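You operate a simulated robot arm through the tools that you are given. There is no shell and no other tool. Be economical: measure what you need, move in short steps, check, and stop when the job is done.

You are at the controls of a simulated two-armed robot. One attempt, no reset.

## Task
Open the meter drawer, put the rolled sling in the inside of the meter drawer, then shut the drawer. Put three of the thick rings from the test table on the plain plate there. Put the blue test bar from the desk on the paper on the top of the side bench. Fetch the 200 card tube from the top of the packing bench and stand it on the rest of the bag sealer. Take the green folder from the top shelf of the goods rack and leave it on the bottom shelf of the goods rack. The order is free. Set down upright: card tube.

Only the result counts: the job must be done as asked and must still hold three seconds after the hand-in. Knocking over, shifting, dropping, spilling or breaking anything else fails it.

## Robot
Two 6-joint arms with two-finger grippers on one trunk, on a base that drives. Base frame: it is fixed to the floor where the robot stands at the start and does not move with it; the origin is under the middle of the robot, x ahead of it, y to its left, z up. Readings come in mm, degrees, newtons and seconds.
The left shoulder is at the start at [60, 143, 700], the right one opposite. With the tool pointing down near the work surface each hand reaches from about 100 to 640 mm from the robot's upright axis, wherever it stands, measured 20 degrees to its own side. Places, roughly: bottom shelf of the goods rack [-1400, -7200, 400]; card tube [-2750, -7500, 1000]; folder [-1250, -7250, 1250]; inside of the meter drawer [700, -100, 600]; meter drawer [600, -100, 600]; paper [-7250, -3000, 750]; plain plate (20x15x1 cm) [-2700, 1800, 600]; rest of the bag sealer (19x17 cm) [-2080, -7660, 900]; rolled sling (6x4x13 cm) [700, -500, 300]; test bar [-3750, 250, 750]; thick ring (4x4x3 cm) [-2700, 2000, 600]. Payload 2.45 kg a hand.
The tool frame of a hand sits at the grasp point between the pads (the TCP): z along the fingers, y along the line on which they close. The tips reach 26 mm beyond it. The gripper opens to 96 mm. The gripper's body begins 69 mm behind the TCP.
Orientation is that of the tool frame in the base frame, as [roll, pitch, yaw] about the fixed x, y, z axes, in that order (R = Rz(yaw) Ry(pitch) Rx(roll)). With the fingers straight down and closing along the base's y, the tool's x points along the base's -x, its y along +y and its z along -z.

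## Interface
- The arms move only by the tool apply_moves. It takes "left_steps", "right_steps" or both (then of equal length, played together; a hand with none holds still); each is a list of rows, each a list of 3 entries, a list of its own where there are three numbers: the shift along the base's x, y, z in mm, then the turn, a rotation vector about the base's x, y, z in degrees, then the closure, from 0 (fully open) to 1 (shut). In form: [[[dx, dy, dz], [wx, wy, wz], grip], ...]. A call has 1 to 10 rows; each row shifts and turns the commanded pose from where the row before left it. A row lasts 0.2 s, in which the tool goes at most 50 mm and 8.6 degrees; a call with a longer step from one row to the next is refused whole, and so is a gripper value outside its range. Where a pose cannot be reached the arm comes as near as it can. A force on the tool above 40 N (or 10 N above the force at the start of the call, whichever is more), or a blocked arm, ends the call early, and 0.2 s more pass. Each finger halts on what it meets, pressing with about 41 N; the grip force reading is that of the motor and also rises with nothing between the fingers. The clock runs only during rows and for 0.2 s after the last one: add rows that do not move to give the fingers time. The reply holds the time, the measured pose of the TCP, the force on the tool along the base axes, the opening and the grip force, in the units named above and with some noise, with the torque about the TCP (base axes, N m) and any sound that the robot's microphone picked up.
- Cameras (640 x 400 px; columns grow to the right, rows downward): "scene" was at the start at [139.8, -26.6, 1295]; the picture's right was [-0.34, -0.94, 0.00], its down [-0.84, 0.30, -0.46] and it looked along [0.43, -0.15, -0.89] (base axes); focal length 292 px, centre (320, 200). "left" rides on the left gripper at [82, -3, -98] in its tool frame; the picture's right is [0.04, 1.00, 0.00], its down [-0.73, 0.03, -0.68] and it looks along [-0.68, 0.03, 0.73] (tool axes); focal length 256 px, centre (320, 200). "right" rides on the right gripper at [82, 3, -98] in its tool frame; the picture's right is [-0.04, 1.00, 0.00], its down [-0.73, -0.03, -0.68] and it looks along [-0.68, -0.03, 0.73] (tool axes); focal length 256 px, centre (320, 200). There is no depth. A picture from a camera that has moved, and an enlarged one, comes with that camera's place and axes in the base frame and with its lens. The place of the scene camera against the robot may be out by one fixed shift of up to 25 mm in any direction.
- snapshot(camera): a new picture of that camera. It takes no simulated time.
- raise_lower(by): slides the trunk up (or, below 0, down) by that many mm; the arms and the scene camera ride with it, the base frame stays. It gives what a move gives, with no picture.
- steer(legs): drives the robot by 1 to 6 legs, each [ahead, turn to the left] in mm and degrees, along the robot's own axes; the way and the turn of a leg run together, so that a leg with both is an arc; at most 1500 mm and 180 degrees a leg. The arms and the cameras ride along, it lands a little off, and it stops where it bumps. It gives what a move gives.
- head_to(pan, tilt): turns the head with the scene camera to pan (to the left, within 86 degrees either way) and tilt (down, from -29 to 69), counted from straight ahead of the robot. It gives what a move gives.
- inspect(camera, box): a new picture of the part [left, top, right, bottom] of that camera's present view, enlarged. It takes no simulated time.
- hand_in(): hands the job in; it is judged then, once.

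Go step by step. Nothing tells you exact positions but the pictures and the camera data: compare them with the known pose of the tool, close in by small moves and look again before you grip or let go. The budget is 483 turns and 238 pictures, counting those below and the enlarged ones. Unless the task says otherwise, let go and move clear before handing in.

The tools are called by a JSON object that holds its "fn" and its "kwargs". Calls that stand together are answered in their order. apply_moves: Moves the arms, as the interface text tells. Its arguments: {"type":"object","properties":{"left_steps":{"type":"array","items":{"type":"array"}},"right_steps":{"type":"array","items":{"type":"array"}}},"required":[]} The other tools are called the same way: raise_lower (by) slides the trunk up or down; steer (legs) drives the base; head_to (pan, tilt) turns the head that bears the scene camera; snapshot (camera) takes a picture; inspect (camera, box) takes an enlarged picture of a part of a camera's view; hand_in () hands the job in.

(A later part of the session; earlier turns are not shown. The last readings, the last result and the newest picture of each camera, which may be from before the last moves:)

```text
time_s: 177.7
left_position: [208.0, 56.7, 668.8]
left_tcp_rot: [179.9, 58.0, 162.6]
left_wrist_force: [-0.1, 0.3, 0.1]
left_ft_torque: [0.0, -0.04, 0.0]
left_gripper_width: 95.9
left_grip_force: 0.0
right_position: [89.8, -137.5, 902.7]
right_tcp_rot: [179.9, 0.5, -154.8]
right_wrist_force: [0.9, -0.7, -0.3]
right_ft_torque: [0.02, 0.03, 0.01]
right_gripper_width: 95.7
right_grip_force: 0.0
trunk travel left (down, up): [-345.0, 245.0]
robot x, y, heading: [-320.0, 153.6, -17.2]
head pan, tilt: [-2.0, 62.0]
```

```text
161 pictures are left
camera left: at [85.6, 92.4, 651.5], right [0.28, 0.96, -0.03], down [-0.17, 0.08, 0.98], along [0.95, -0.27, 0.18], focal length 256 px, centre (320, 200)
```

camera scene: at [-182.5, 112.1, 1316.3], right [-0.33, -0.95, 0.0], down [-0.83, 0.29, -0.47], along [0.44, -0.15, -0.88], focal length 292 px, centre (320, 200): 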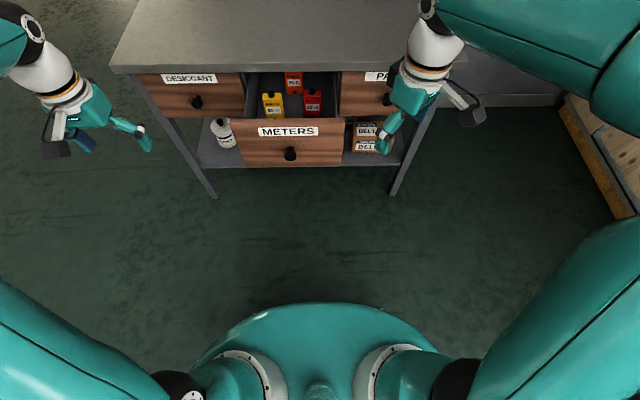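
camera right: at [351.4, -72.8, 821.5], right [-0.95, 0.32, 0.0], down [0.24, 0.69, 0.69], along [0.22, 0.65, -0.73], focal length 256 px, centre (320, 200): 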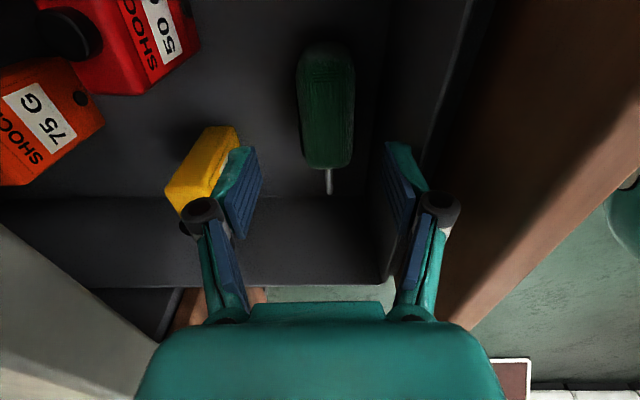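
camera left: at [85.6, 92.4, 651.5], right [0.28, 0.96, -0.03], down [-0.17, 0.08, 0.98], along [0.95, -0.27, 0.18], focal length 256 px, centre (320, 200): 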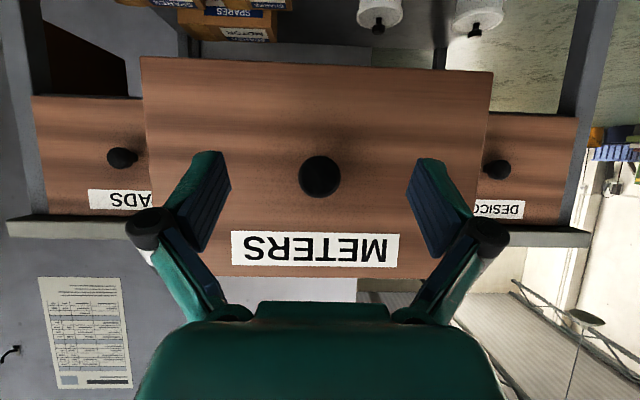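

{"fn": "apply_moves", "kwargs": {"left_steps": [[[25, -8, 0], [0, 0, 0], 0], [[25, -8, 0], [0, 0, 0], 0], [[4, -1, 0], [0, 0, 0], 0], [[0, 0, 0], [0, 0, 0], 1], [[0, 0, 0], [0, 0, 0], 1], [[0, 0, 0], [0, 0, 0], 1], [[0, 0, 0], [0, 0, 0], 1]]}}

{"fn": "steer", "kwargs": {"legs": [[180, 0]]}}

{"fn": "snapshot", "kwargs": {"camera": "left"}}

```text
time_s: 179.2
left_position: [261.7, 41.1, 668.4]
left_tcp_rot: [179.7, 57.8, 162.5]
left_wrist_force: [0.1, -0.9, 0.0]
left_ft_torque: [-0.01, -0.01, 0.01]
left_gripper_width: 30.5
left_grip_force: 45.2
right_position: [88.2, -137.2, 903.2]
right_tcp_rot: [179.9, 0.6, -154.6]
right_wrist_force: [-0.2, 0.4, 1.4]
right_ft_torque: [0.0, 0.03, 0.0]
right_gripper_width: 95.7
right_grip_force: 0.0
trunk travel left (down, up): [-345.0, 245.0]
robot x, y, heading: [-320.2, 157.3, -16.8]
head pan, tilt: [-2.0, 62.0]
```

```text
time_s: 180.8
left_position: [435.2, -16.5, 667.5]
left_tcp_rot: [179.5, 57.8, 161.9]
left_wrist_force: [-6.7, -25.7, -4.8]
left_ft_torque: [0.26, 0.16, -0.36]
left_gripper_width: 30.7
left_grip_force: 45.8
right_position: [262.6, -192.9, 901.9]
right_tcp_rot: [179.7, 0.5, -154.6]
right_wrist_force: [-1.0, -0.3, -0.1]
right_ft_torque: [0.02, 0.0, 0.0]
right_gripper_width: 96.1
right_grip_force: 0.0
trunk travel left (down, up): [-345.0, 245.0]
robot x, y, heading: [-146.6, 99.9, -17.1]
head pan, tilt: [-2.0, 62.0]
```

```text
160 pictures are left
camera left: at [312.9, 21.2, 651.1], right [0.28, 0.96, -0.03], down [-0.17, 0.08, 0.98], along [0.94, -0.27, 0.18], focal length 256 px, centre (320, 200)
```

left: 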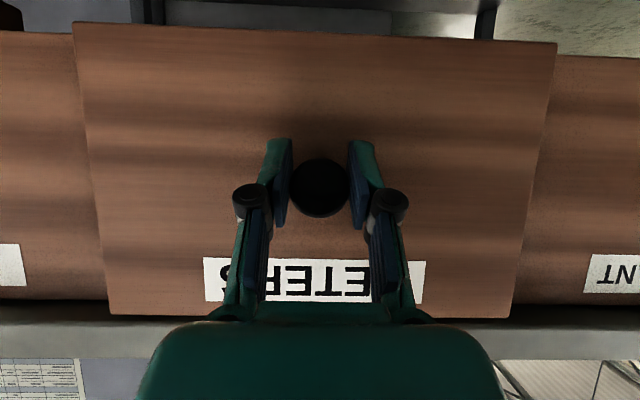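

{"fn": "apply_moves", "kwargs": {"left_steps": [[[7, -1, 0], [0, 0, 0], 1], [[8, -2, 0], [0, 0, 0], 1], [[8, -2, 0], [0, 0, 0], 1], [[6, -2, 0], [0, 0, 0], 1]]}}

{"fn": "snapshot", "kwargs": {"camera": "left"}}

```text
time_s: 181.9
left_position: [457.8, -21.8, 667.8]
left_tcp_rot: [179.5, 57.4, 161.2]
left_wrist_force: [-13.0, 2.0, 6.8]
left_ft_torque: [-0.4, -0.52, 0.07]
left_gripper_width: 30.4
left_grip_force: 45.3
right_position: [261.5, -192.0, 905.1]
right_tcp_rot: [-180.0, 0.6, -154.6]
right_wrist_force: [0.0, -0.2, -0.2]
right_ft_torque: [0.01, -0.04, 0.0]
right_gripper_width: 96.1
right_grip_force: 0.1
trunk travel left (down, up): [-345.0, 245.0]
robot x, y, heading: [-145.9, 105.9, -16.9]
head pan, tilt: [-2.0, 62.0]
stopped in row 4 (left hand): the force on the tool passed its limit at 45 N (the readings are from after the stop); the commanded pose is now the measured one
```

```text
159 pictures are left
camera left: at [336.8, 14.8, 651.9], right [0.29, 0.96, -0.03], down [-0.16, 0.08, 0.98], along [0.94, -0.28, 0.18], focal length 256 px, centre (320, 200)
```

left: 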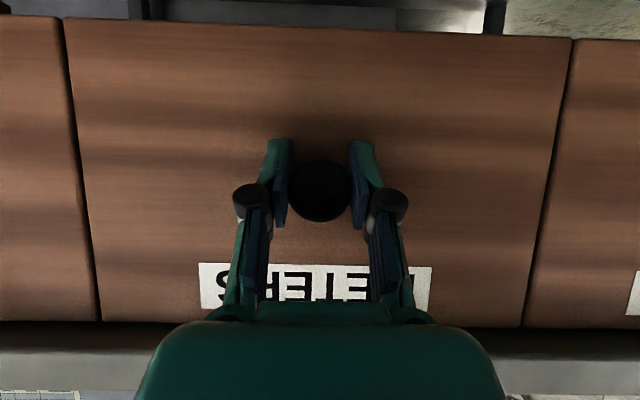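

The drawer is shut flush. I release and withdraw.

{"fn": "apply_moves", "kwargs": {"left_steps": [[[0, 0, 0], [0, 0, 0], 0], [[0, 0, 0], [0, 0, 0], 0], [[0, 0, 0], [0, 0, 0], 0], [[-30, 9, 0], [0, 0, 0], 0], [[-35, 11, 0], [0, 0, 0], 0], [[-10, 30, 20], [2.42, 7.62, 0], 0], [[-10, 30, 25], [2.42, 7.62, 0], 0], [[-10, 30, 30], [2.42, 7.62, 0], 0], [[-10, 30, 30], [2.42, 7.62, 0], 0], [[0, 30, 30], [2.42, 7.62, 0], 0]]}}

{"fn": "apply_moves", "kwargs": {"left_steps": [[[0, 30, 30], [2.42, 7.62, 0], 0], [[0, 30, 30], [2.42, 7.62, 0], 0], [[0, 20, 30], [0, 0, 0], 0]]}}

{"fn": "steer", "kwargs": {"legs": [[-300, 0], [0, 90]]}}

{"fn": "head_to", "kwargs": {"pan": 55, "tilt": 20}}

{"fn": "snapshot", "kwargs": {"camera": "scene"}}

```text
time_s: 184.1
left_position: [355.6, 147.3, 801.9]
left_tcp_rot: [-179.9, 17.4, 161.8]
left_wrist_force: [-0.5, -0.1, -0.4]
left_ft_torque: [0.02, -0.05, -0.02]
left_gripper_width: 95.9
left_grip_force: 0.0
right_position: [261.0, -191.9, 904.7]
right_tcp_rot: [180.0, 0.6, -154.6]
right_wrist_force: [0.3, 0.8, 0.0]
right_ft_torque: [-0.01, 0.01, 0.0]
right_gripper_width: 96.1
right_grip_force: 0.0
trunk travel left (down, up): [-345.0, 245.0]
robot x, y, heading: [-147.9, 102.6, -17.4]
head pan, tilt: [-2.0, 62.0]
```

```text
time_s: 184.9
left_position: [354.0, 227.2, 893.4]
left_tcp_rot: [-179.6, 1.4, 161.8]
left_wrist_force: [0.8, 0.8, 0.0]
left_ft_torque: [-0.01, -0.01, 0.01]
left_gripper_width: 95.9
left_grip_force: 0.1
right_position: [261.5, -191.5, 904.1]
right_tcp_rot: [-180.0, 0.5, -154.8]
right_wrist_force: [-0.1, 0.9, 0.0]
right_ft_torque: [0.04, 0.0, 0.03]
right_gripper_width: 96.2
right_grip_force: 0.1
trunk travel left (down, up): [-345.0, 245.0]
robot x, y, heading: [-145.9, 102.5, -17.0]
head pan, tilt: [-2.0, 62.0]
```

```text
time_s: 190.3
left_position: [-405.9, 710.2, 892.0]
left_tcp_rot: [-179.7, 1.2, -124.4]
left_wrist_force: [0.6, 0.4, 0.1]
left_ft_torque: [0.04, 0.05, 0.02]
left_gripper_width: 96.2
left_grip_force: 0.1
right_position: [-32.1, 502.9, 905.2]
right_tcp_rot: [179.9, 0.5, -81.1]
right_wrist_force: [0.2, 0.4, -1.0]
right_ft_torque: [-0.01, 0.02, -0.01]
right_gripper_width: 95.8
right_grip_force: 0.0
trunk travel left (down, up): [-345.0, 245.0]
robot x, y, heading: [-389.1, 161.5, 58.5]
head pan, tilt: [-2.0, 62.0]
stopped in leg 2: the robot was blocked; the commanded pose is now the measured one
```

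```text
time_s: 191.6
left_position: [-407.8, 708.5, 892.5]
left_tcp_rot: [-179.6, 1.3, -124.5]
left_wrist_force: [-0.6, 0.0, 0.0]
left_ft_torque: [-0.01, -0.02, 0.01]
left_gripper_width: 96.1
left_grip_force: 0.0
right_position: [-33.3, 503.1, 904.8]
right_tcp_rot: [-179.9, 0.6, -81.1]
right_wrist_force: [-0.1, -0.8, -0.9]
right_ft_torque: [0.0, -0.02, -0.03]
right_gripper_width: 95.9
right_grip_force: 0.1
trunk travel left (down, up): [-345.0, 245.0]
robot x, y, heading: [-385.2, 163.9, 58.5]
head pan, tilt: [55.0, 20.0]
```

```text
158 pictures are left
camera scene: at [-373.4, 295.2, 1376.5], right [0.92, 0.4, 0.0], down [0.14, -0.31, -0.94], along [-0.37, 0.86, -0.34], focal length 292 px, centre (320, 200)
```

scene: 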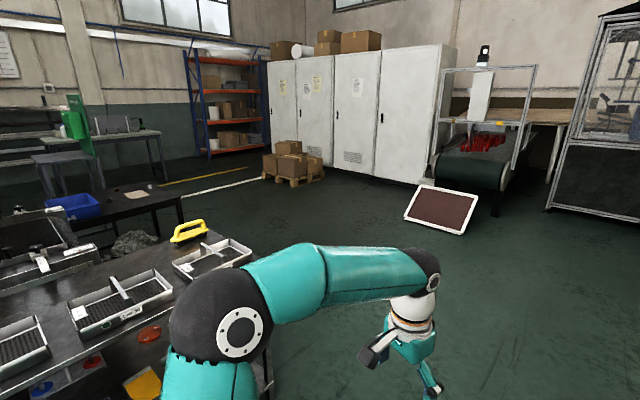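

A metal table with trays stands close on my left; I look at it to avoid knocking anything.

{"fn": "head_to", "kwargs": {"pan": 86, "tilt": 35}}

{"fn": "snapshot", "kwargs": {"camera": "scene"}}

```text
time_s: 192.5
left_position: [-407.2, 709.0, 891.4]
left_tcp_rot: [-179.7, 1.3, -124.5]
left_wrist_force: [-0.6, 0.2, 0.3]
left_ft_torque: [0.03, 0.01, -0.03]
left_gripper_width: 96.2
left_grip_force: 0.0
right_position: [-31.0, 502.2, 905.0]
right_tcp_rot: [-180.0, 0.5, -81.1]
right_wrist_force: [1.1, -0.1, -1.1]
right_ft_torque: [-0.02, 0.04, 0.0]
right_gripper_width: 96.0
right_grip_force: 0.1
trunk travel left (down, up): [-345.0, 245.0]
robot x, y, heading: [-389.2, 165.0, 58.6]
head pan, tilt: [85.9, 35.0]
```

```text
157 pictures are left
camera scene: at [-407.9, 261.0, 1352.8], right [0.58, 0.81, 0.0], down [0.47, -0.33, -0.82], along [-0.67, 0.48, -0.57], focal length 292 px, centre (320, 200)
```

scene: 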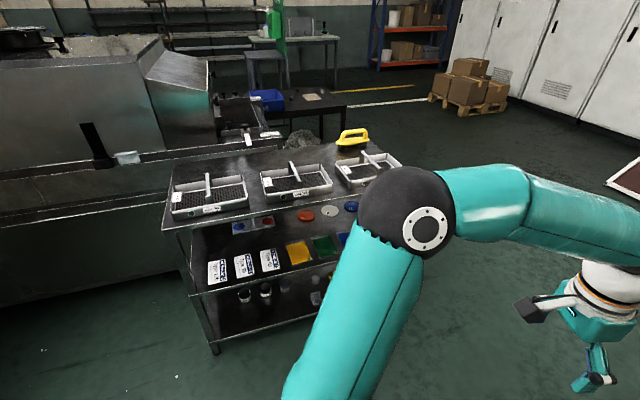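

{"fn": "steer", "kwargs": {"legs": [[0, 20]]}}

```text
time_s: 194.1
left_position: [-596.2, 667.1, 892.8]
left_tcp_rot: [-179.7, 1.3, -104.2]
left_wrist_force: [0.6, 0.3, -0.3]
left_ft_torque: [-0.06, 0.02, 0.02]
left_gripper_width: 96.0
left_grip_force: 0.0
right_position: [-173.0, 604.6, 904.9]
right_tcp_rot: [-180.0, 0.5, -60.7]
right_wrist_force: [-0.3, -0.1, -0.8]
right_ft_torque: [-0.02, 0.01, 0.0]
right_gripper_width: 96.0
right_grip_force: 0.0
trunk travel left (down, up): [-345.0, 245.0]
robot x, y, heading: [-372.7, 161.3, 78.9]
head pan, tilt: [85.9, 35.0]
```

The "blocked" stops can just be retried. I drive past the metal table toward the test table.

{"fn": "steer", "kwargs": {"legs": [[1500, 0], [0, 45], [0, 45]]}}

{"fn": "head_to", "kwargs": {"pan": 0, "tilt": 20}}

{"fn": "snapshot", "kwargs": {"camera": "scene"}}

```text
time_s: 205.6
left_position: [-624.2, 1550.9, 892.8]
left_tcp_rot: [-179.7, 1.3, -29.4]
left_wrist_force: [0.0, 1.3, -0.3]
left_ft_torque: [-0.04, 0.04, 0.01]
left_gripper_width: 96.0
left_grip_force: 0.0
right_position: [-450.6, 1947.4, 906.1]
right_tcp_rot: [180.0, 0.5, 14.1]
right_wrist_force: [0.6, -0.1, 0.0]
right_ft_torque: [-0.03, -0.02, 0.02]
right_gripper_width: 96.0
right_grip_force: 0.0
trunk travel left (down, up): [-345.0, 245.0]
robot x, y, heading: [-48.1, 1682.5, 155.7]
head pan, tilt: [85.9, 35.0]
stopped in leg 3: the robot was blocked; the commanded pose is now the measured one
```

```text
time_s: 207.2
left_position: [-623.7, 1552.4, 894.9]
left_tcp_rot: [-179.7, 1.3, -29.3]
left_wrist_force: [0.2, 0.0, 0.0]
left_ft_torque: [0.05, -0.01, -0.03]
left_gripper_width: 96.1
left_grip_force: 0.0
right_position: [-451.1, 1945.5, 906.1]
right_tcp_rot: [179.9, 0.5, 14.1]
right_wrist_force: [-0.8, -0.6, 0.6]
right_ft_torque: [0.02, 0.0, 0.03]
right_gripper_width: 95.9
right_grip_force: 0.0
trunk travel left (down, up): [-345.0, 245.0]
robot x, y, heading: [-46.1, 1678.2, 155.8]
head pan, tilt: [0.0, 20.0]
```

```text
156 pictures are left
camera scene: at [-168.4, 1740.4, 1376.5], right [0.41, 0.91, 0.0], down [0.31, -0.14, -0.94], along [-0.85, 0.39, -0.34], focal length 292 px, centre (320, 200)
```

scene: 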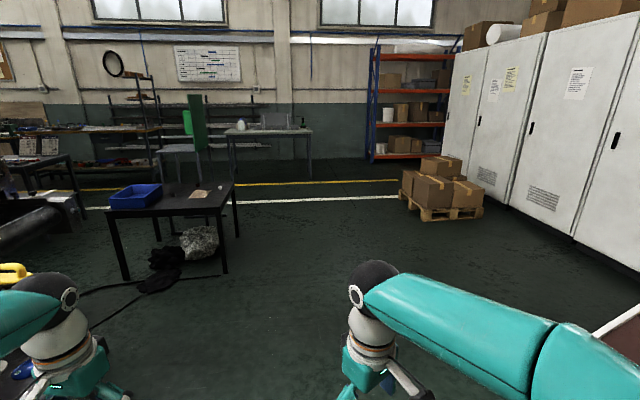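

{"fn": "inspect", "kwargs": {"camera": "scene", "box": [90, 140, 290, 290]}}

{"fn": "steer", "kwargs": {"legs": [[0, 10], [1300, 0]]}}

{"fn": "head_to", "kwargs": {"pan": 0, "tilt": 40}}

{"fn": "snapshot", "kwargs": {"camera": "scene"}}

```text
2.67 times, centred on (190, 215) of scene
camera zoom: at [-168.4, 1740.4, 1376.5], right [0.41, 0.91, 0.0], down [0.31, -0.14, -0.94], along [-0.85, 0.39, -0.34], focal length 780 px, centre (667, 160)
```

zoom: 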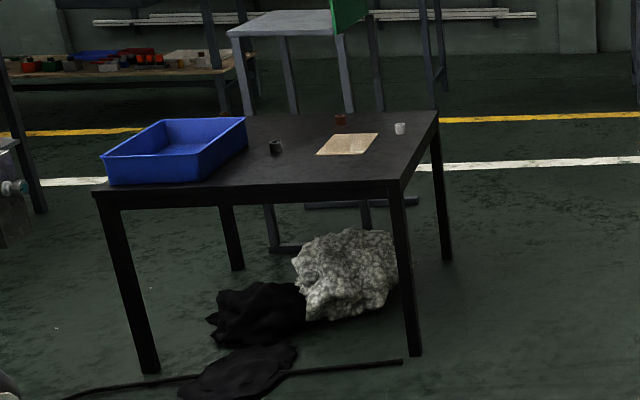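

```text
time_s: 214.7
left_position: [-1860.3, 1779.1, 894.1]
left_tcp_rot: [-179.7, 1.4, -19.2]
left_wrist_force: [-0.2, 0.2, 0.3]
left_ft_torque: [0.03, -0.04, 0.01]
left_gripper_width: 96.2
left_grip_force: 0.0
right_position: [-1759.5, 2197.2, 906.2]
right_tcp_rot: [180.0, 0.6, 24.2]
right_wrist_force: [0.1, 0.3, 0.1]
right_ft_torque: [0.02, -0.02, 0.0]
right_gripper_width: 96.2
right_grip_force: 0.1
trunk travel left (down, up): [-345.0, 245.0]
robot x, y, heading: [-1320.0, 2003.7, 165.5]
head pan, tilt: [0.0, 20.0]
```

```text
time_s: 215.5
left_position: [-1860.0, 1778.2, 895.2]
left_tcp_rot: [-179.7, 1.4, -19.1]
left_wrist_force: [-0.2, -0.1, 0.7]
left_ft_torque: [0.0, 0.03, -0.05]
left_gripper_width: 96.1
left_grip_force: 0.0
right_position: [-1758.5, 2196.8, 907.2]
right_tcp_rot: [-180.0, 0.5, 24.1]
right_wrist_force: [0.0, 0.7, -0.6]
right_ft_torque: [0.0, 0.01, 0.06]
right_gripper_width: 96.1
right_grip_force: 0.1
trunk travel left (down, up): [-345.0, 245.0]
robot x, y, heading: [-1315.7, 2007.5, 165.5]
head pan, tilt: [0.0, 40.0]
```

```text
154 pictures are left
camera scene: at [-1437.3, 2039.4, 1345.2], right [0.25, 0.97, 0.0], down [0.62, -0.16, -0.77], along [-0.74, 0.19, -0.64], focal length 292 px, centre (320, 200)
```

scene: 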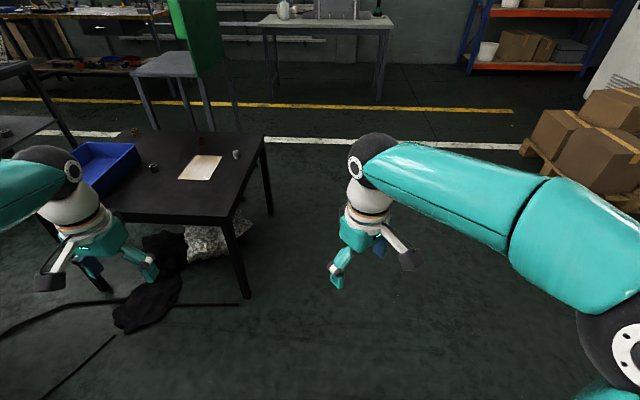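

The plain plate is at about (-2670,1790) near the right end of the black table, with rings around. I go to the table's right end.

{"fn": "steer", "kwargs": {"legs": [[0, -6], [1250, 0], [0, 40], [0, 40]]}}

{"fn": "head_to", "kwargs": {"pan": 15, "tilt": 50}}

{"fn": "snapshot", "kwargs": {"camera": "scene"}}

```text
time_s: 226.2
left_position: [-2508.0, 1851.7, 896.0]
left_tcp_rot: [-179.8, 1.3, 45.8]
left_wrist_force: [0.4, 0.5, -0.3]
left_ft_torque: [-0.02, -0.02, -0.03]
left_gripper_width: 95.9
left_grip_force: 0.1
right_position: [-2844.6, 2117.9, 907.6]
right_tcp_rot: [-179.9, 0.5, 89.2]
right_wrist_force: [-0.8, 0.6, -0.4]
right_ft_torque: [0.02, -0.07, -0.01]
right_gripper_width: 95.8
right_grip_force: 0.1
trunk travel left (down, up): [-345.0, 245.0]
robot x, y, heading: [-2522.2, 2472.8, -127.3]
head pan, tilt: [0.0, 40.0]
stopped in leg 4: the robot was blocked; the commanded pose is now the measured one
```

```text
time_s: 226.9
left_position: [-2507.3, 1851.6, 897.7]
left_tcp_rot: [-179.7, 1.4, 45.9]
left_wrist_force: [0.5, -0.8, -0.2]
left_ft_torque: [0.01, -0.01, 0.0]
left_gripper_width: 96.2
left_grip_force: 0.1
right_position: [-2843.7, 2117.9, 909.2]
right_tcp_rot: [-180.0, 0.6, 89.3]
right_wrist_force: [-0.1, 0.1, -0.1]
right_ft_torque: [-0.01, 0.03, 0.01]
right_gripper_width: 96.3
right_grip_force: 0.0
trunk travel left (down, up): [-345.0, 245.0]
robot x, y, heading: [-2522.7, 2475.1, -127.3]
head pan, tilt: [15.0, 50.0]
```

```text
153 pictures are left
camera scene: at [-2570.0, 2350.8, 1331.0], right [-0.92, 0.38, 0.0], down [0.29, 0.71, -0.64], along [-0.25, -0.59, -0.77], focal length 292 px, centre (320, 200)
```

scene: 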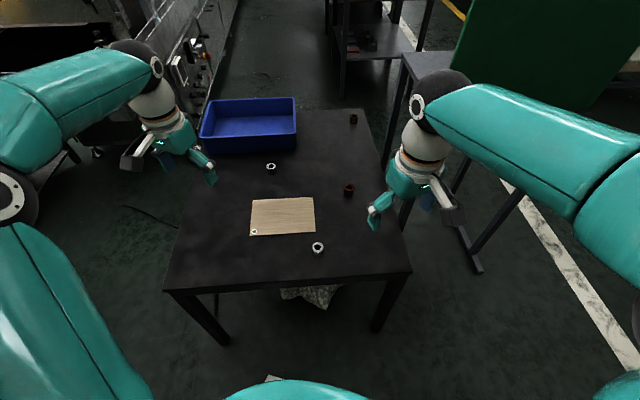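

Good view of the test table. I zoom on the plate and rings.

{"fn": "inspect", "kwargs": {"camera": "scene", "box": [230, 100, 390, 270]}}

{"fn": "steer", "kwargs": {"legs": [[0, 20]]}}

```text
2.35 times, centred on (310, 185) of scene
camera zoom: at [-2570.0, 2350.8, 1331.0], right [-0.92, 0.38, 0.0], down [0.29, 0.71, -0.64], along [-0.25, -0.59, -0.77], focal length 688 px, centre (344, 235)
```

zoom: 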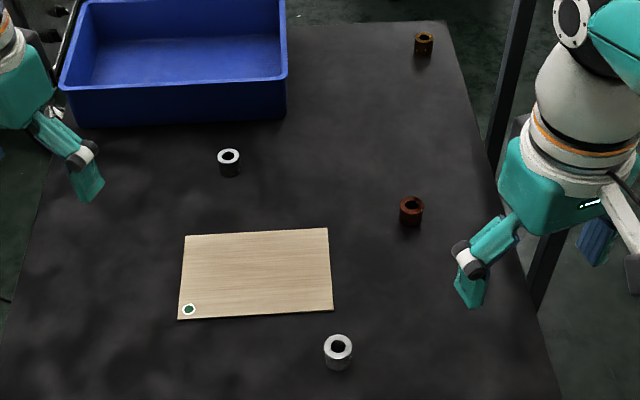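

```text
time_s: 228.5
left_position: [-2292.9, 1895.2, 896.8]
left_tcp_rot: [-179.7, 1.4, 66.1]
left_wrist_force: [-0.1, -0.5, 0.6]
left_ft_torque: [-0.03, -0.03, 0.02]
left_gripper_width: 95.9
left_grip_force: 0.1
right_position: [-2700.8, 2029.5, 908.5]
right_tcp_rot: [-179.9, 0.7, 109.4]
right_wrist_force: [-0.1, 0.8, -0.4]
right_ft_torque: [0.01, 0.01, -0.01]
right_gripper_width: 96.1
right_grip_force: 0.0
trunk travel left (down, up): [-345.0, 245.0]
robot x, y, heading: [-2540.3, 2477.5, -107.2]
head pan, tilt: [15.0, 50.0]
```

{"fn": "head_to", "kwargs": {"pan": 0, "tilt": 69}}

{"fn": "snapshot", "kwargs": {"camera": "scene"}}

```text
time_s: 229.3
left_position: [-2292.5, 1895.2, 896.6]
left_tcp_rot: [-179.8, 1.5, 66.1]
left_wrist_force: [0.7, 0.3, 0.0]
left_ft_torque: [0.0, 0.01, -0.04]
left_gripper_width: 95.9
left_grip_force: 0.1
right_position: [-2699.9, 2030.9, 909.0]
right_tcp_rot: [-180.0, 0.6, 109.4]
right_wrist_force: [0.3, 0.5, -0.3]
right_ft_torque: [-0.03, 0.03, 0.01]
right_gripper_width: 96.1
right_grip_force: 0.1
trunk travel left (down, up): [-345.0, 245.0]
robot x, y, heading: [-2537.6, 2478.0, -107.6]
head pan, tilt: [0.0, 68.8]
```

```text
151 pictures are left
camera scene: at [-2552.2, 2363.0, 1309.1], right [-0.95, 0.3, 0.0], down [0.28, 0.89, -0.36], along [-0.11, -0.35, -0.93], focal length 292 px, centre (320, 200)
```

scene: 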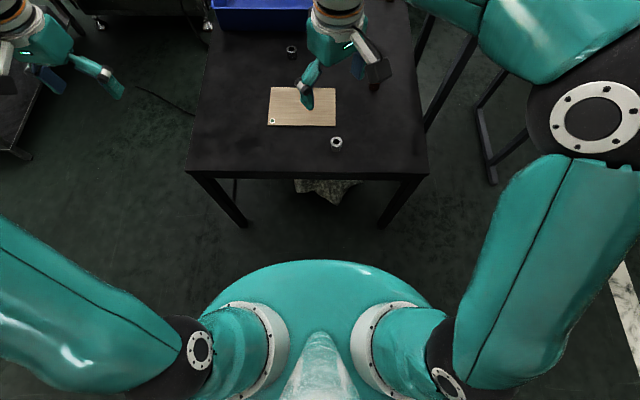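

The base is low (~300 mm) and can slip slightly under the table edge between the legs. I creep in.

{"fn": "steer", "kwargs": {"legs": [[0, 20], [225, 0], [0, -14]]}}

{"fn": "head_to", "kwargs": {"pan": 0, "tilt": 60}}

{"fn": "snapshot", "kwargs": {"camera": "scene"}}

```text
time_s: 233.2
left_position: [-2221.1, 1696.9, 896.4]
left_tcp_rot: [-179.8, 1.3, 72.1]
left_wrist_force: [0.9, 0.3, 0.0]
left_ft_torque: [0.02, 0.0, -0.01]
left_gripper_width: 96.0
left_grip_force: 0.1
right_position: [-2640.5, 1789.2, 909.1]
right_tcp_rot: [-180.0, 0.6, 115.5]
right_wrist_force: [0.5, 0.6, 0.5]
right_ft_torque: [-0.01, 0.01, -0.03]
right_gripper_width: 95.9
right_grip_force: 0.1
trunk travel left (down, up): [-345.0, 245.0]
robot x, y, heading: [-2522.5, 2252.1, -101.2]
head pan, tilt: [0.0, 68.8]
```

```text
time_s: 233.9
left_position: [-2220.9, 1697.1, 896.2]
left_tcp_rot: [-179.7, 1.4, 72.3]
left_wrist_force: [-0.3, 0.1, 0.5]
left_ft_torque: [0.04, 0.04, -0.02]
left_gripper_width: 95.8
left_grip_force: 0.1
right_position: [-2641.6, 1788.0, 909.6]
right_tcp_rot: [180.0, 0.5, 115.5]
right_wrist_force: [-0.2, 1.0, 0.4]
right_ft_torque: [-0.01, 0.05, 0.01]
right_gripper_width: 96.1
right_grip_force: 0.0
trunk travel left (down, up): [-345.0, 245.0]
robot x, y, heading: [-2521.8, 2248.8, -101.4]
head pan, tilt: [0.0, 60.0]
```

```text
150 pictures are left
camera scene: at [-2525.6, 2120.9, 1318.4], right [-0.98, 0.2, 0.0], down [0.17, 0.85, -0.5], along [-0.1, -0.49, -0.87], focal length 292 px, centre (320, 200)
```

scene: 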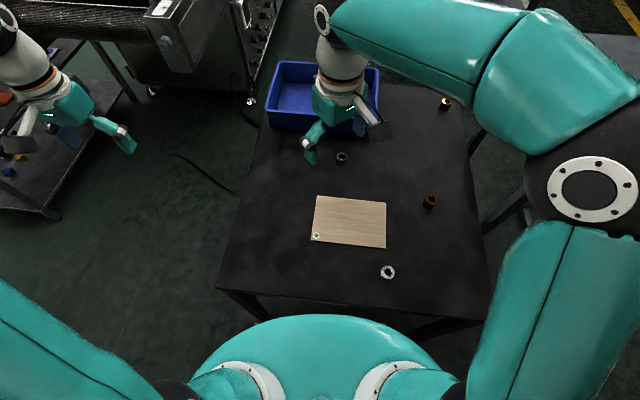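

I bring the right hand over the silver ring.

{"fn": "apply_moves", "kwargs": {"right_steps": [[[-16, 38, -20], [0, 0, -7.4], 0], [[-16, 38, -25], [0, 0, -7.4], 0], [[-16, 38, -25], [0, 0, -7.4], 0], [[-16, 38, -25], [0, 0, -7.4], 0], [[-16, 38, -25], [0, 0, -7.4], 0]]}}

{"fn": "snapshot", "kwargs": {"camera": "right"}}

```text
time_s: 235.1
left_position: [-2221.6, 1698.3, 897.3]
left_tcp_rot: [-179.8, 1.5, 72.1]
left_wrist_force: [0.1, -0.3, -1.1]
left_ft_torque: [-0.02, -0.03, -0.03]
left_gripper_width: 96.0
left_grip_force: 0.0
right_position: [-2721.1, 1978.9, 790.4]
right_tcp_rot: [180.0, 0.7, 78.4]
right_wrist_force: [0.2, 0.2, -0.4]
right_ft_torque: [-0.02, 0.0, 0.0]
right_gripper_width: 96.1
right_grip_force: 0.0
trunk travel left (down, up): [-345.0, 245.0]
robot x, y, heading: [-2521.5, 2252.9, -101.3]
head pan, tilt: [0.0, 60.0]
```

```text
149 pictures are left
camera right: at [-2702.1, 2061.2, 887.2], right [0.97, -0.24, 0.0], down [-0.18, -0.7, 0.69], along [-0.17, -0.67, -0.73], focal length 256 px, centre (320, 200)
```

right: 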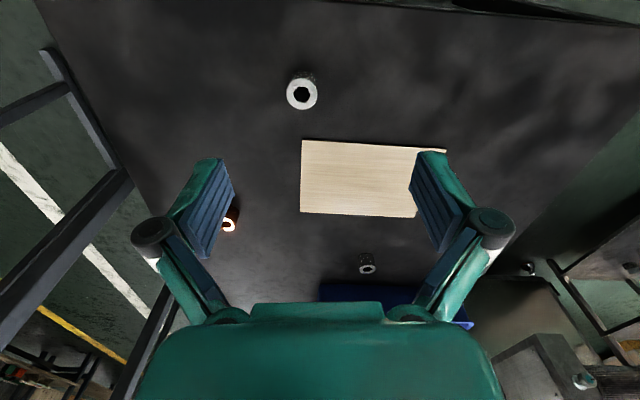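

{"fn": "apply_moves", "kwargs": {"right_steps": [[[-14, -10, -35], [0, 0, 0], 0], [[-14, -10, -35], [0, 0, 0], 0]]}}

{"fn": "snapshot", "kwargs": {"camera": "right"}}

```text
time_s: 235.7
left_position: [-2221.4, 1697.1, 896.9]
left_tcp_rot: [-179.7, 1.4, 72.1]
left_wrist_force: [-0.6, 0.3, 0.5]
left_ft_torque: [0.02, -0.01, 0.02]
left_gripper_width: 95.9
left_grip_force: 0.1
right_position: [-2749.7, 1958.8, 719.8]
right_tcp_rot: [-180.0, 0.6, 78.4]
right_wrist_force: [-0.1, 0.3, 0.8]
right_ft_torque: [0.0, -0.01, 0.02]
right_gripper_width: 96.0
right_grip_force: 0.0
trunk travel left (down, up): [-345.0, 245.0]
robot x, y, heading: [-2520.0, 2249.9, -101.7]
head pan, tilt: [0.0, 60.0]
```

```text
148 pictures are left
camera right: at [-2730.8, 2040.7, 817.6], right [0.97, -0.24, 0.0], down [-0.17, -0.71, 0.69], along [-0.16, -0.67, -0.73], focal length 256 px, centre (320, 200)
```

right: 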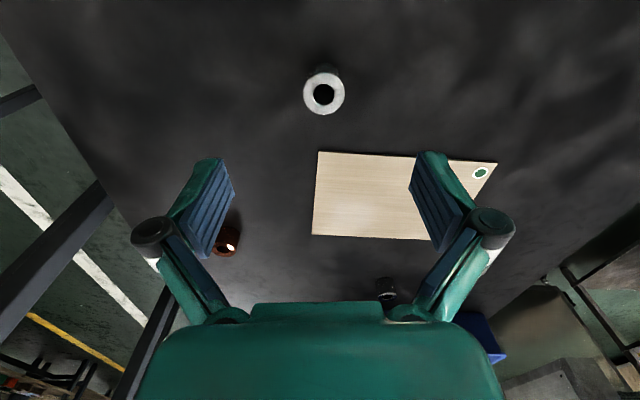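

{"fn": "apply_moves", "kwargs": {"right_steps": [[[0, -3, -30], [0, 0, 0], 0], [[0, -3, -30], [0, 0, 0], 0]]}}

{"fn": "snapshot", "kwargs": {"camera": "right"}}

```text
time_s: 236.3
left_position: [-2221.7, 1697.2, 897.2]
left_tcp_rot: [-179.7, 1.4, 72.1]
left_wrist_force: [-0.4, -0.3, 0.4]
left_ft_torque: [-0.05, -0.01, -0.01]
left_gripper_width: 96.1
left_grip_force: 0.1
right_position: [-2750.2, 1951.7, 659.4]
right_tcp_rot: [179.9, 0.6, 78.5]
right_wrist_force: [0.0, -1.0, -1.0]
right_ft_torque: [0.01, -0.01, -0.02]
right_gripper_width: 96.1
right_grip_force: 0.1
trunk travel left (down, up): [-345.0, 245.0]
robot x, y, heading: [-2519.3, 2251.3, -101.4]
head pan, tilt: [0.0, 60.0]
```

```text
147 pictures are left
camera right: at [-2730.6, 2034.1, 756.4], right [0.97, -0.24, 0.0], down [-0.17, -0.71, 0.69], along [-0.16, -0.67, -0.73], focal length 256 px, centre (320, 200)
```

right: 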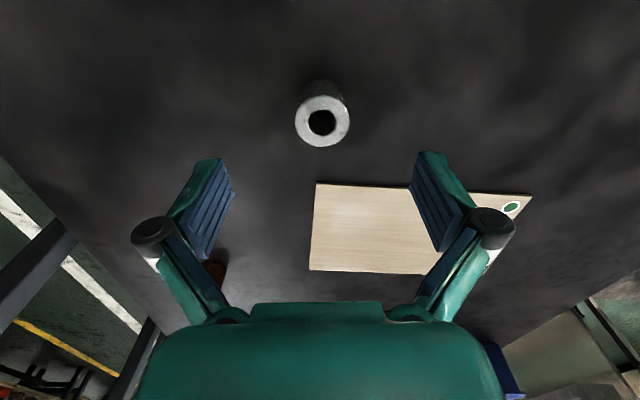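

{"fn": "apply_moves", "kwargs": {"right_steps": [[[2, 9, -10], [0, 0, 0], 0], [[0, 0, -15], [0, 0, 0], 0]]}}

{"fn": "snapshot", "kwargs": {"camera": "right"}}

```text
time_s: 236.9
left_position: [-2222.1, 1697.5, 896.9]
left_tcp_rot: [-179.8, 1.4, 72.2]
left_wrist_force: [-0.5, -0.2, 0.8]
left_ft_torque: [0.0, 0.01, 0.01]
left_gripper_width: 95.8
left_grip_force: 0.1
right_position: [-2748.5, 1962.2, 634.5]
right_tcp_rot: [180.0, 0.6, 78.4]
right_wrist_force: [-0.4, -0.3, -0.1]
right_ft_torque: [-0.04, -0.01, -0.02]
right_gripper_width: 95.9
right_grip_force: 0.1
trunk travel left (down, up): [-345.0, 245.0]
robot x, y, heading: [-2518.3, 2249.9, -101.0]
head pan, tilt: [0.0, 60.0]
```

```text
146 pictures are left
camera right: at [-2728.9, 2043.4, 732.0], right [0.97, -0.24, 0.0], down [-0.17, -0.71, 0.69], along [-0.16, -0.67, -0.73], focal length 256 px, centre (320, 200)
```

right: 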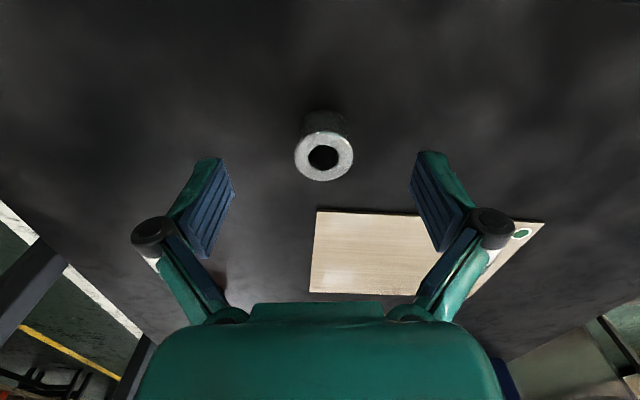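

{"fn": "apply_moves", "kwargs": {"right_steps": [[[2, 0, -13], [0, 0, 0], 0], [[0, 0, -10], [0, 0, 0], 0], [[0, 0, 0], [0, 0, 0], 1], [[0, 0, 0], [0, 0, 0], 1], [[0, 0, 0], [0, 0, 0], 1], [[0, 0, 0], [0, 0, 0], 1]]}}

{"fn": "snapshot", "kwargs": {"camera": "right"}}

```text
time_s: 238.3
left_position: [-2221.9, 1697.5, 896.3]
left_tcp_rot: [-179.6, 1.3, 72.1]
left_wrist_force: [-0.1, -1.5, -0.1]
left_ft_torque: [0.01, -0.04, 0.02]
left_gripper_width: 95.8
left_grip_force: 0.1
right_position: [-2745.7, 1961.2, 611.3]
right_tcp_rot: [180.0, 0.6, 78.5]
right_wrist_force: [0.4, -0.4, 0.8]
right_ft_torque: [0.04, 0.01, 0.03]
right_gripper_width: 31.9
right_grip_force: 40.8
trunk travel left (down, up): [-345.0, 245.0]
robot x, y, heading: [-2519.5, 2252.7, -101.1]
head pan, tilt: [0.0, 60.0]
```

```text
145 pictures are left
camera right: at [-2726.7, 2043.5, 709.3], right [0.97, -0.24, 0.0], down [-0.17, -0.71, 0.69], along [-0.16, -0.67, -0.73], focal length 256 px, centre (320, 200)
```

right: 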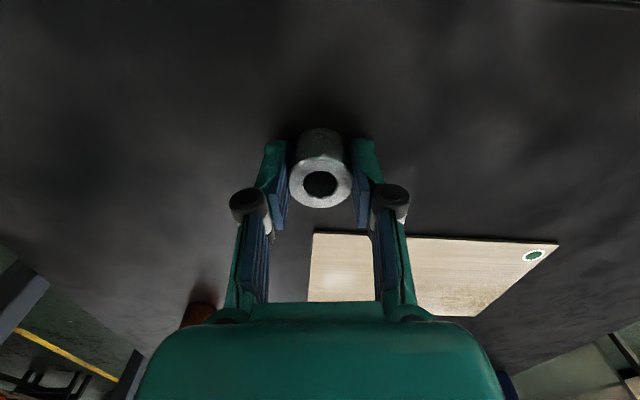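

The silver ring measures 32 mm, less than the hinted 4 cm; I lift it and inspect the other rings to see which are the "thick" ones.

{"fn": "apply_moves", "kwargs": {"right_steps": [[[0, 0, 30], [0, 0, 0], 1], [[-10, 0, 40], [0, 0, 0], 1], [[-25, -20, 20], [0, 0, 0], 1], [[-30, -20, 0], [0, 0, 0], 1], [[-30, -20, 0], [0, 0, 0], 1]]}}

{"fn": "snapshot", "kwargs": {"camera": "right"}}

```text
time_s: 239.5
left_position: [-2220.5, 1697.1, 897.1]
left_tcp_rot: [-179.6, 1.5, 72.1]
left_wrist_force: [-1.0, -0.5, -0.5]
left_ft_torque: [0.01, 0.02, 0.02]
left_gripper_width: 95.9
left_grip_force: 0.1
right_position: [-2841.7, 1901.1, 700.9]
right_tcp_rot: [-180.0, 0.5, 78.5]
right_wrist_force: [-0.7, 0.6, -1.4]
right_ft_torque: [-0.02, 0.01, -0.06]
right_gripper_width: 32.1
right_grip_force: 41.0
trunk travel left (down, up): [-345.0, 245.0]
robot x, y, heading: [-2517.8, 2250.4, -101.3]
head pan, tilt: [0.0, 60.0]
```

```text
144 pictures are left
camera right: at [-2821.9, 1982.9, 798.4], right [0.97, -0.24, 0.0], down [-0.17, -0.71, 0.69], along [-0.16, -0.67, -0.73], focal length 256 px, centre (320, 200)
```

right: 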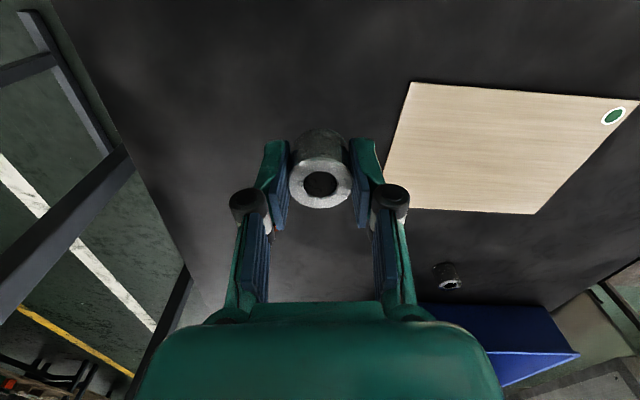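

{"fn": "apply_moves", "kwargs": {"right_steps": [[[-40, -5, 15], [0, 0, 0], 1], [[-40, -5, 15], [0, 0, 0], 1], [[0, 35, 20], [0, 0, 0], 1], [[0, 30, 20], [0, 0, 0], 1]]}}

{"fn": "snapshot", "kwargs": {"camera": "right"}}

{"fn": "inspect", "kwargs": {"camera": "scene", "box": [300, 80, 460, 240]}}

```text
time_s: 240.5
left_position: [-2221.4, 1697.7, 899.2]
left_tcp_rot: [-179.7, 1.4, 72.2]
left_wrist_force: [0.6, 0.2, -0.3]
left_ft_torque: [0.0, 0.01, 0.01]
left_gripper_width: 96.2
left_grip_force: 0.0
right_position: [-2919.3, 1957.4, 773.1]
right_tcp_rot: [179.9, 0.6, 78.5]
right_wrist_force: [0.7, 0.2, -0.5]
right_ft_torque: [-0.03, 0.04, -0.01]
right_gripper_width: 31.9
right_grip_force: 41.3
trunk travel left (down, up): [-345.0, 245.0]
robot x, y, heading: [-2516.8, 2249.1, -101.1]
head pan, tilt: [0.0, 60.0]
```

```text
143 pictures are left
camera right: at [-2901.2, 2038.7, 869.9], right [0.97, -0.24, 0.0], down [-0.17, -0.71, 0.69], along [-0.16, -0.67, -0.73], focal length 256 px, centre (320, 200)
```

right: 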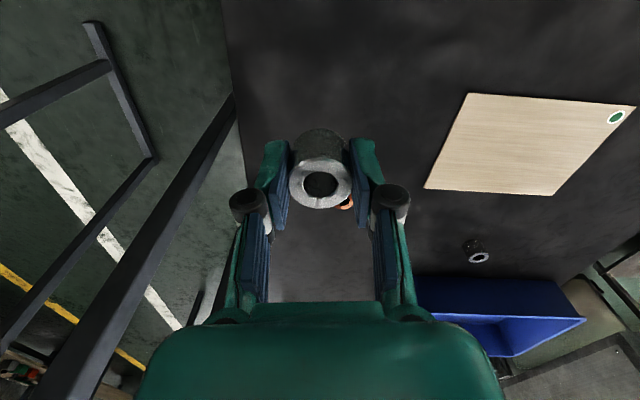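

```text
2.50 times, centred on (380, 160) of scene
camera zoom: at [-2525.6, 2121.5, 1318.4], right [-0.98, 0.2, 0.0], down [0.17, 0.85, -0.5], along [-0.1, -0.49, -0.87], focal length 731 px, centre (170, 300)
```

zoom: 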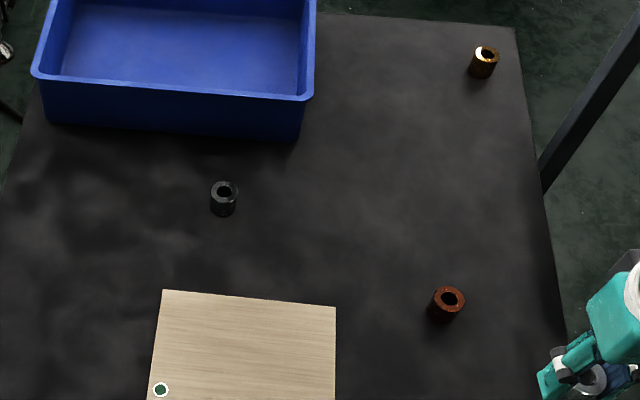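

{"fn": "inspect", "kwargs": {"camera": "scene", "box": [405, 180, 455, 220]}}

{"fn": "inspect", "kwargs": {"camera": "scene", "box": [315, 135, 365, 175]}}

{"fn": "inspect", "kwargs": {"camera": "scene", "box": [420, 83, 470, 123]}}

{"fn": "inspect", "kwargs": {"camera": "right", "box": [270, 120, 370, 220]}}

```text
10.00 times, centred on (430, 200) of scene
camera zoom: at [-2525.6, 2121.5, 1318.4], right [-0.98, 0.2, 0.0], down [0.17, 0.85, -0.5], along [-0.1, -0.49, -0.87], focal length 2923 px, centre (-780, 200)
```

zoom: 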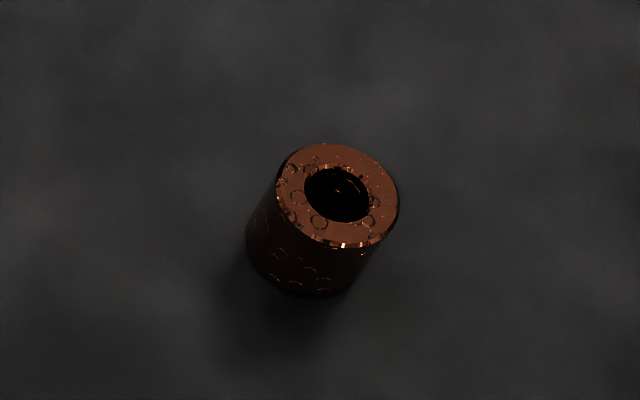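

```text
10.00 times, centred on (340, 155) of scene
camera zoom: at [-2525.6, 2121.5, 1318.4], right [-0.98, 0.2, 0.0], down [0.17, 0.85, -0.5], along [-0.1, -0.49, -0.87], focal length 2923 px, centre (120, 650)
```

zoom: 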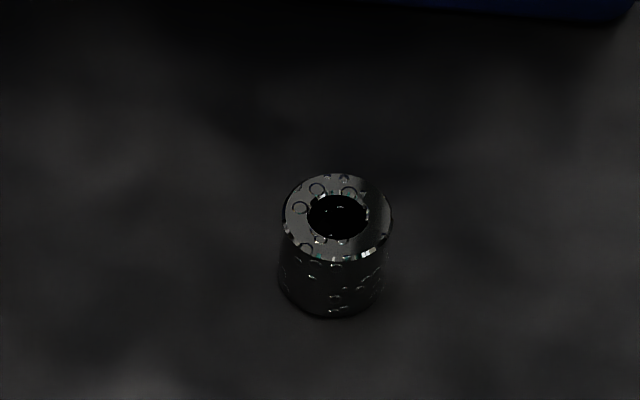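

```text
10.00 times, centred on (445, 103) of scene
camera zoom: at [-2525.6, 2121.5, 1318.4], right [-0.98, 0.2, 0.0], down [0.17, 0.85, -0.5], along [-0.1, -0.49, -0.87], focal length 2923 px, centre (-930, 1170)
```

zoom: 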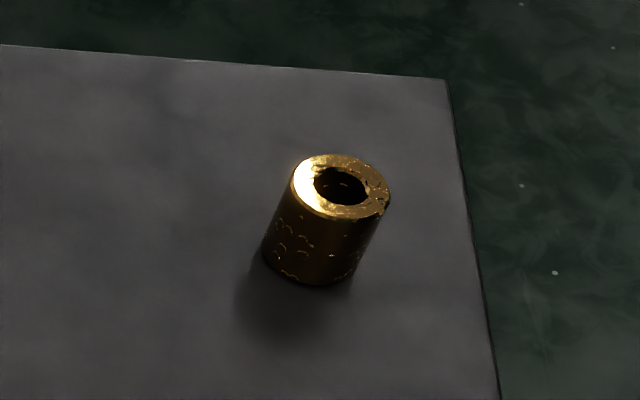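

```text
4.00 times, centred on (320, 170) of right
camera zoom: at [-2901.2, 2038.7, 869.9], right [0.97, -0.24, 0.0], down [-0.17, -0.71, 0.69], along [-0.16, -0.67, -0.73], focal length 1024 px, centre (320, 320)
```

zoom: 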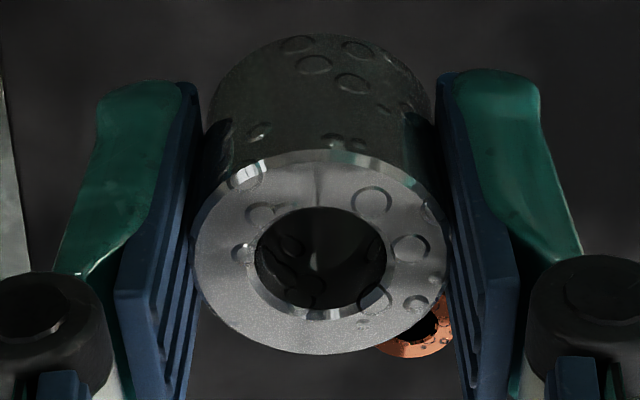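

All four rings are alike, so any three will do. I carry the silver one over the plate.

{"fn": "apply_moves", "kwargs": {"right_steps": [[[35, -24, -18], [0, 0, 0], 1], [[35, -24, -18], [0, 0, 0], 1], [[35, -24, -18], [0, 0, 0], 1], [[35, -24, -18], [0, 0, 0], 1], [[37, -22, -20], [0, 0, 0], 1]]}}

{"fn": "snapshot", "kwargs": {"camera": "right"}}

```text
time_s: 241.7
left_position: [-2221.5, 1696.2, 897.7]
left_tcp_rot: [-179.7, 1.3, 72.1]
left_wrist_force: [-0.3, -0.3, 0.5]
left_ft_torque: [-0.01, 0.01, -0.01]
left_gripper_width: 95.9
left_grip_force: 0.1
right_position: [-2743.3, 1837.3, 678.4]
right_tcp_rot: [-180.0, 0.7, 78.5]
right_wrist_force: [-0.2, -0.3, 0.2]
right_ft_torque: [0.01, -0.02, 0.0]
right_gripper_width: 32.0
right_grip_force: 41.2
trunk travel left (down, up): [-345.0, 245.0]
robot x, y, heading: [-2520.0, 2252.0, -101.1]
head pan, tilt: [0.0, 60.0]
```

```text
137 pictures are left
camera right: at [-2724.0, 1919.7, 776.5], right [0.97, -0.24, 0.0], down [-0.17, -0.71, 0.69], along [-0.16, -0.67, -0.73], focal length 256 px, centre (320, 200)
```

right: 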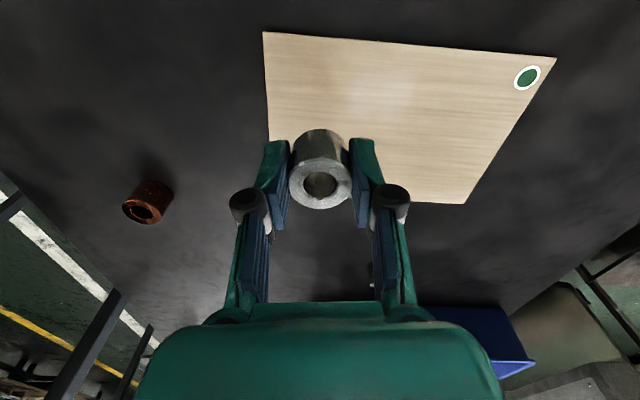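

{"fn": "apply_moves", "kwargs": {"right_steps": [[[0, 0, -25], [0, 0, 0], 1], [[0, 0, -20], [0, 0, 0], 1], [[0, 0, -9], [0, 0, 0], 1]]}}

{"fn": "apply_moves", "kwargs": {"right_steps": [[[0, 0, -3], [0, 0, 0], 1]]}}

```text
time_s: 242.5
left_position: [-2222.0, 1697.0, 897.4]
left_tcp_rot: [-179.7, 1.4, 72.0]
left_wrist_force: [0.2, 0.2, 0.4]
left_ft_torque: [0.01, 0.0, -0.04]
left_gripper_width: 95.9
left_grip_force: 0.0
right_position: [-2744.1, 1839.6, 625.1]
right_tcp_rot: [180.0, 0.5, 78.4]
right_wrist_force: [-0.1, 0.5, -1.2]
right_ft_torque: [0.01, 0.0, 0.01]
right_gripper_width: 32.1
right_grip_force: 40.8
trunk travel left (down, up): [-345.0, 245.0]
robot x, y, heading: [-2521.2, 2247.8, -101.5]
head pan, tilt: [0.0, 60.0]
```

```text
time_s: 242.9
left_position: [-2220.9, 1696.5, 898.2]
left_tcp_rot: [-179.6, 1.5, 72.1]
left_wrist_force: [0.6, 0.2, 0.0]
left_ft_torque: [-0.03, -0.01, 0.01]
left_gripper_width: 96.1
left_grip_force: 0.1
right_position: [-2743.9, 1838.9, 622.8]
right_tcp_rot: [179.9, 0.6, 78.5]
right_wrist_force: [-0.2, -0.1, -0.8]
right_ft_torque: [0.01, -0.02, 0.03]
right_gripper_width: 31.9
right_grip_force: 40.8
trunk travel left (down, up): [-345.0, 245.0]
robot x, y, heading: [-2518.0, 2252.3, -101.3]
head pan, tilt: [0.0, 60.0]
```

{"fn": "apply_moves", "kwargs": {"right_steps": [[[0, 0, -2], [0, 0, 0], 1], [[0, 0, 0], [0, 0, 0], 1]]}}

```text
time_s: 243.5
left_position: [-2222.3, 1697.5, 897.8]
left_tcp_rot: [-179.6, 1.4, 72.2]
left_wrist_force: [-0.4, -0.5, -0.1]
left_ft_torque: [-0.01, 0.03, 0.03]
left_gripper_width: 96.2
left_grip_force: 0.1
right_position: [-2743.9, 1838.0, 621.0]
right_tcp_rot: [180.0, 0.5, 78.4]
right_wrist_force: [0.5, 0.9, -1.3]
right_ft_torque: [0.01, -0.02, 0.01]
right_gripper_width: 32.0
right_grip_force: 41.4
trunk travel left (down, up): [-345.0, 245.0]
robot x, y, heading: [-2519.3, 2247.5, -101.4]
head pan, tilt: [0.0, 60.0]
```

{"fn": "apply_moves", "kwargs": {"right_steps": [[[0, 0, -2], [0, 0, 0], 1], [[0, 0, -1], [0, 0, 0], 1]]}}

```text
time_s: 244.1
left_position: [-2221.1, 1697.4, 897.6]
left_tcp_rot: [-179.6, 1.4, 72.1]
left_wrist_force: [0.4, 0.6, -1.7]
left_ft_torque: [0.01, -0.04, -0.01]
left_gripper_width: 96.0
left_grip_force: 0.1
right_position: [-2742.9, 1839.2, 617.4]
right_tcp_rot: [-179.9, 0.6, 78.5]
right_wrist_force: [-0.1, -0.2, 0.0]
right_ft_torque: [0.01, 0.01, 0.01]
right_gripper_width: 31.7
right_grip_force: 41.1
trunk travel left (down, up): [-345.0, 245.0]
robot x, y, heading: [-2518.5, 2253.7, -101.4]
head pan, tilt: [0.0, 60.0]
```

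{"fn": "apply_moves", "kwargs": {"right_steps": [[[0, 0, -1.5], [0, 0, 0], 1], [[0, 0, 0], [0, 0, 0], 0.5], [[0, 0, 0], [0, 0, 0], 0.38], [[0, 0, 0], [0, 0, 0], 0.38], [[0, 0, 30], [0, 0, 0], 0.38], [[0, 0, 40], [0, 0, 0], 0.38]]}}

{"fn": "snapshot", "kwargs": {"camera": "right"}}

```text
time_s: 245.5
left_position: [-2221.6, 1698.0, 897.4]
left_tcp_rot: [-179.8, 1.5, 72.1]
left_wrist_force: [-0.4, -0.1, 0.0]
left_ft_torque: [-0.02, 0.0, 0.03]
left_gripper_width: 96.2
left_grip_force: 0.1
right_position: [-2743.7, 1837.5, 686.6]
right_tcp_rot: [-180.0, 0.7, 78.5]
right_wrist_force: [0.5, -0.1, 1.1]
right_ft_torque: [0.01, 0.0, -0.02]
right_gripper_width: 59.6
right_grip_force: 0.1
trunk travel left (down, up): [-345.0, 245.0]
robot x, y, heading: [-2521.3, 2252.2, -101.0]
head pan, tilt: [0.0, 60.0]
```

```text
136 pictures are left
camera right: at [-2724.6, 1920.1, 784.1], right [0.97, -0.24, 0.0], down [-0.17, -0.71, 0.69], along [-0.16, -0.67, -0.73], focal length 256 px, centre (320, 200)
```

right: 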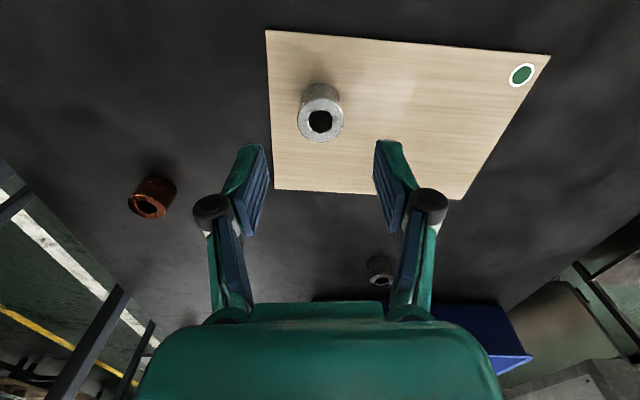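

{"fn": "apply_moves", "kwargs": {"right_steps": [[[-43, -10, 5], [0, 0, 0], 0.2], [[-43, -10, 5], [0, 0, 0], 0], [[-43, -10, 5], [0, 0, 0], 0], [[-42, -8, 0], [0, 0, 0], 0]]}}

{"fn": "snapshot", "kwargs": {"camera": "right"}}

```text
time_s: 246.5
left_position: [-2222.8, 1696.4, 898.8]
left_tcp_rot: [-179.7, 1.4, 72.0]
left_wrist_force: [0.6, 0.1, -0.2]
left_ft_torque: [0.04, 0.04, 0.01]
left_gripper_width: 96.1
left_grip_force: 0.0
right_position: [-2914.8, 1799.7, 700.8]
right_tcp_rot: [180.0, 0.6, 78.5]
right_wrist_force: [0.7, -0.5, 0.0]
right_ft_torque: [0.03, 0.0, 0.02]
right_gripper_width: 96.0
right_grip_force: 0.2
trunk travel left (down, up): [-345.0, 245.0]
robot x, y, heading: [-2519.9, 2250.9, -101.5]
head pan, tilt: [0.0, 60.0]
```

```text
135 pictures are left
camera right: at [-2895.9, 1881.9, 797.6], right [0.97, -0.24, 0.0], down [-0.17, -0.71, 0.69], along [-0.16, -0.67, -0.73], focal length 256 px, centre (320, 200)
```

right: 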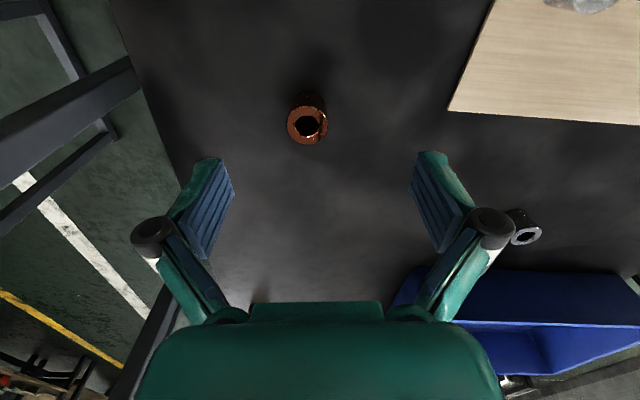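

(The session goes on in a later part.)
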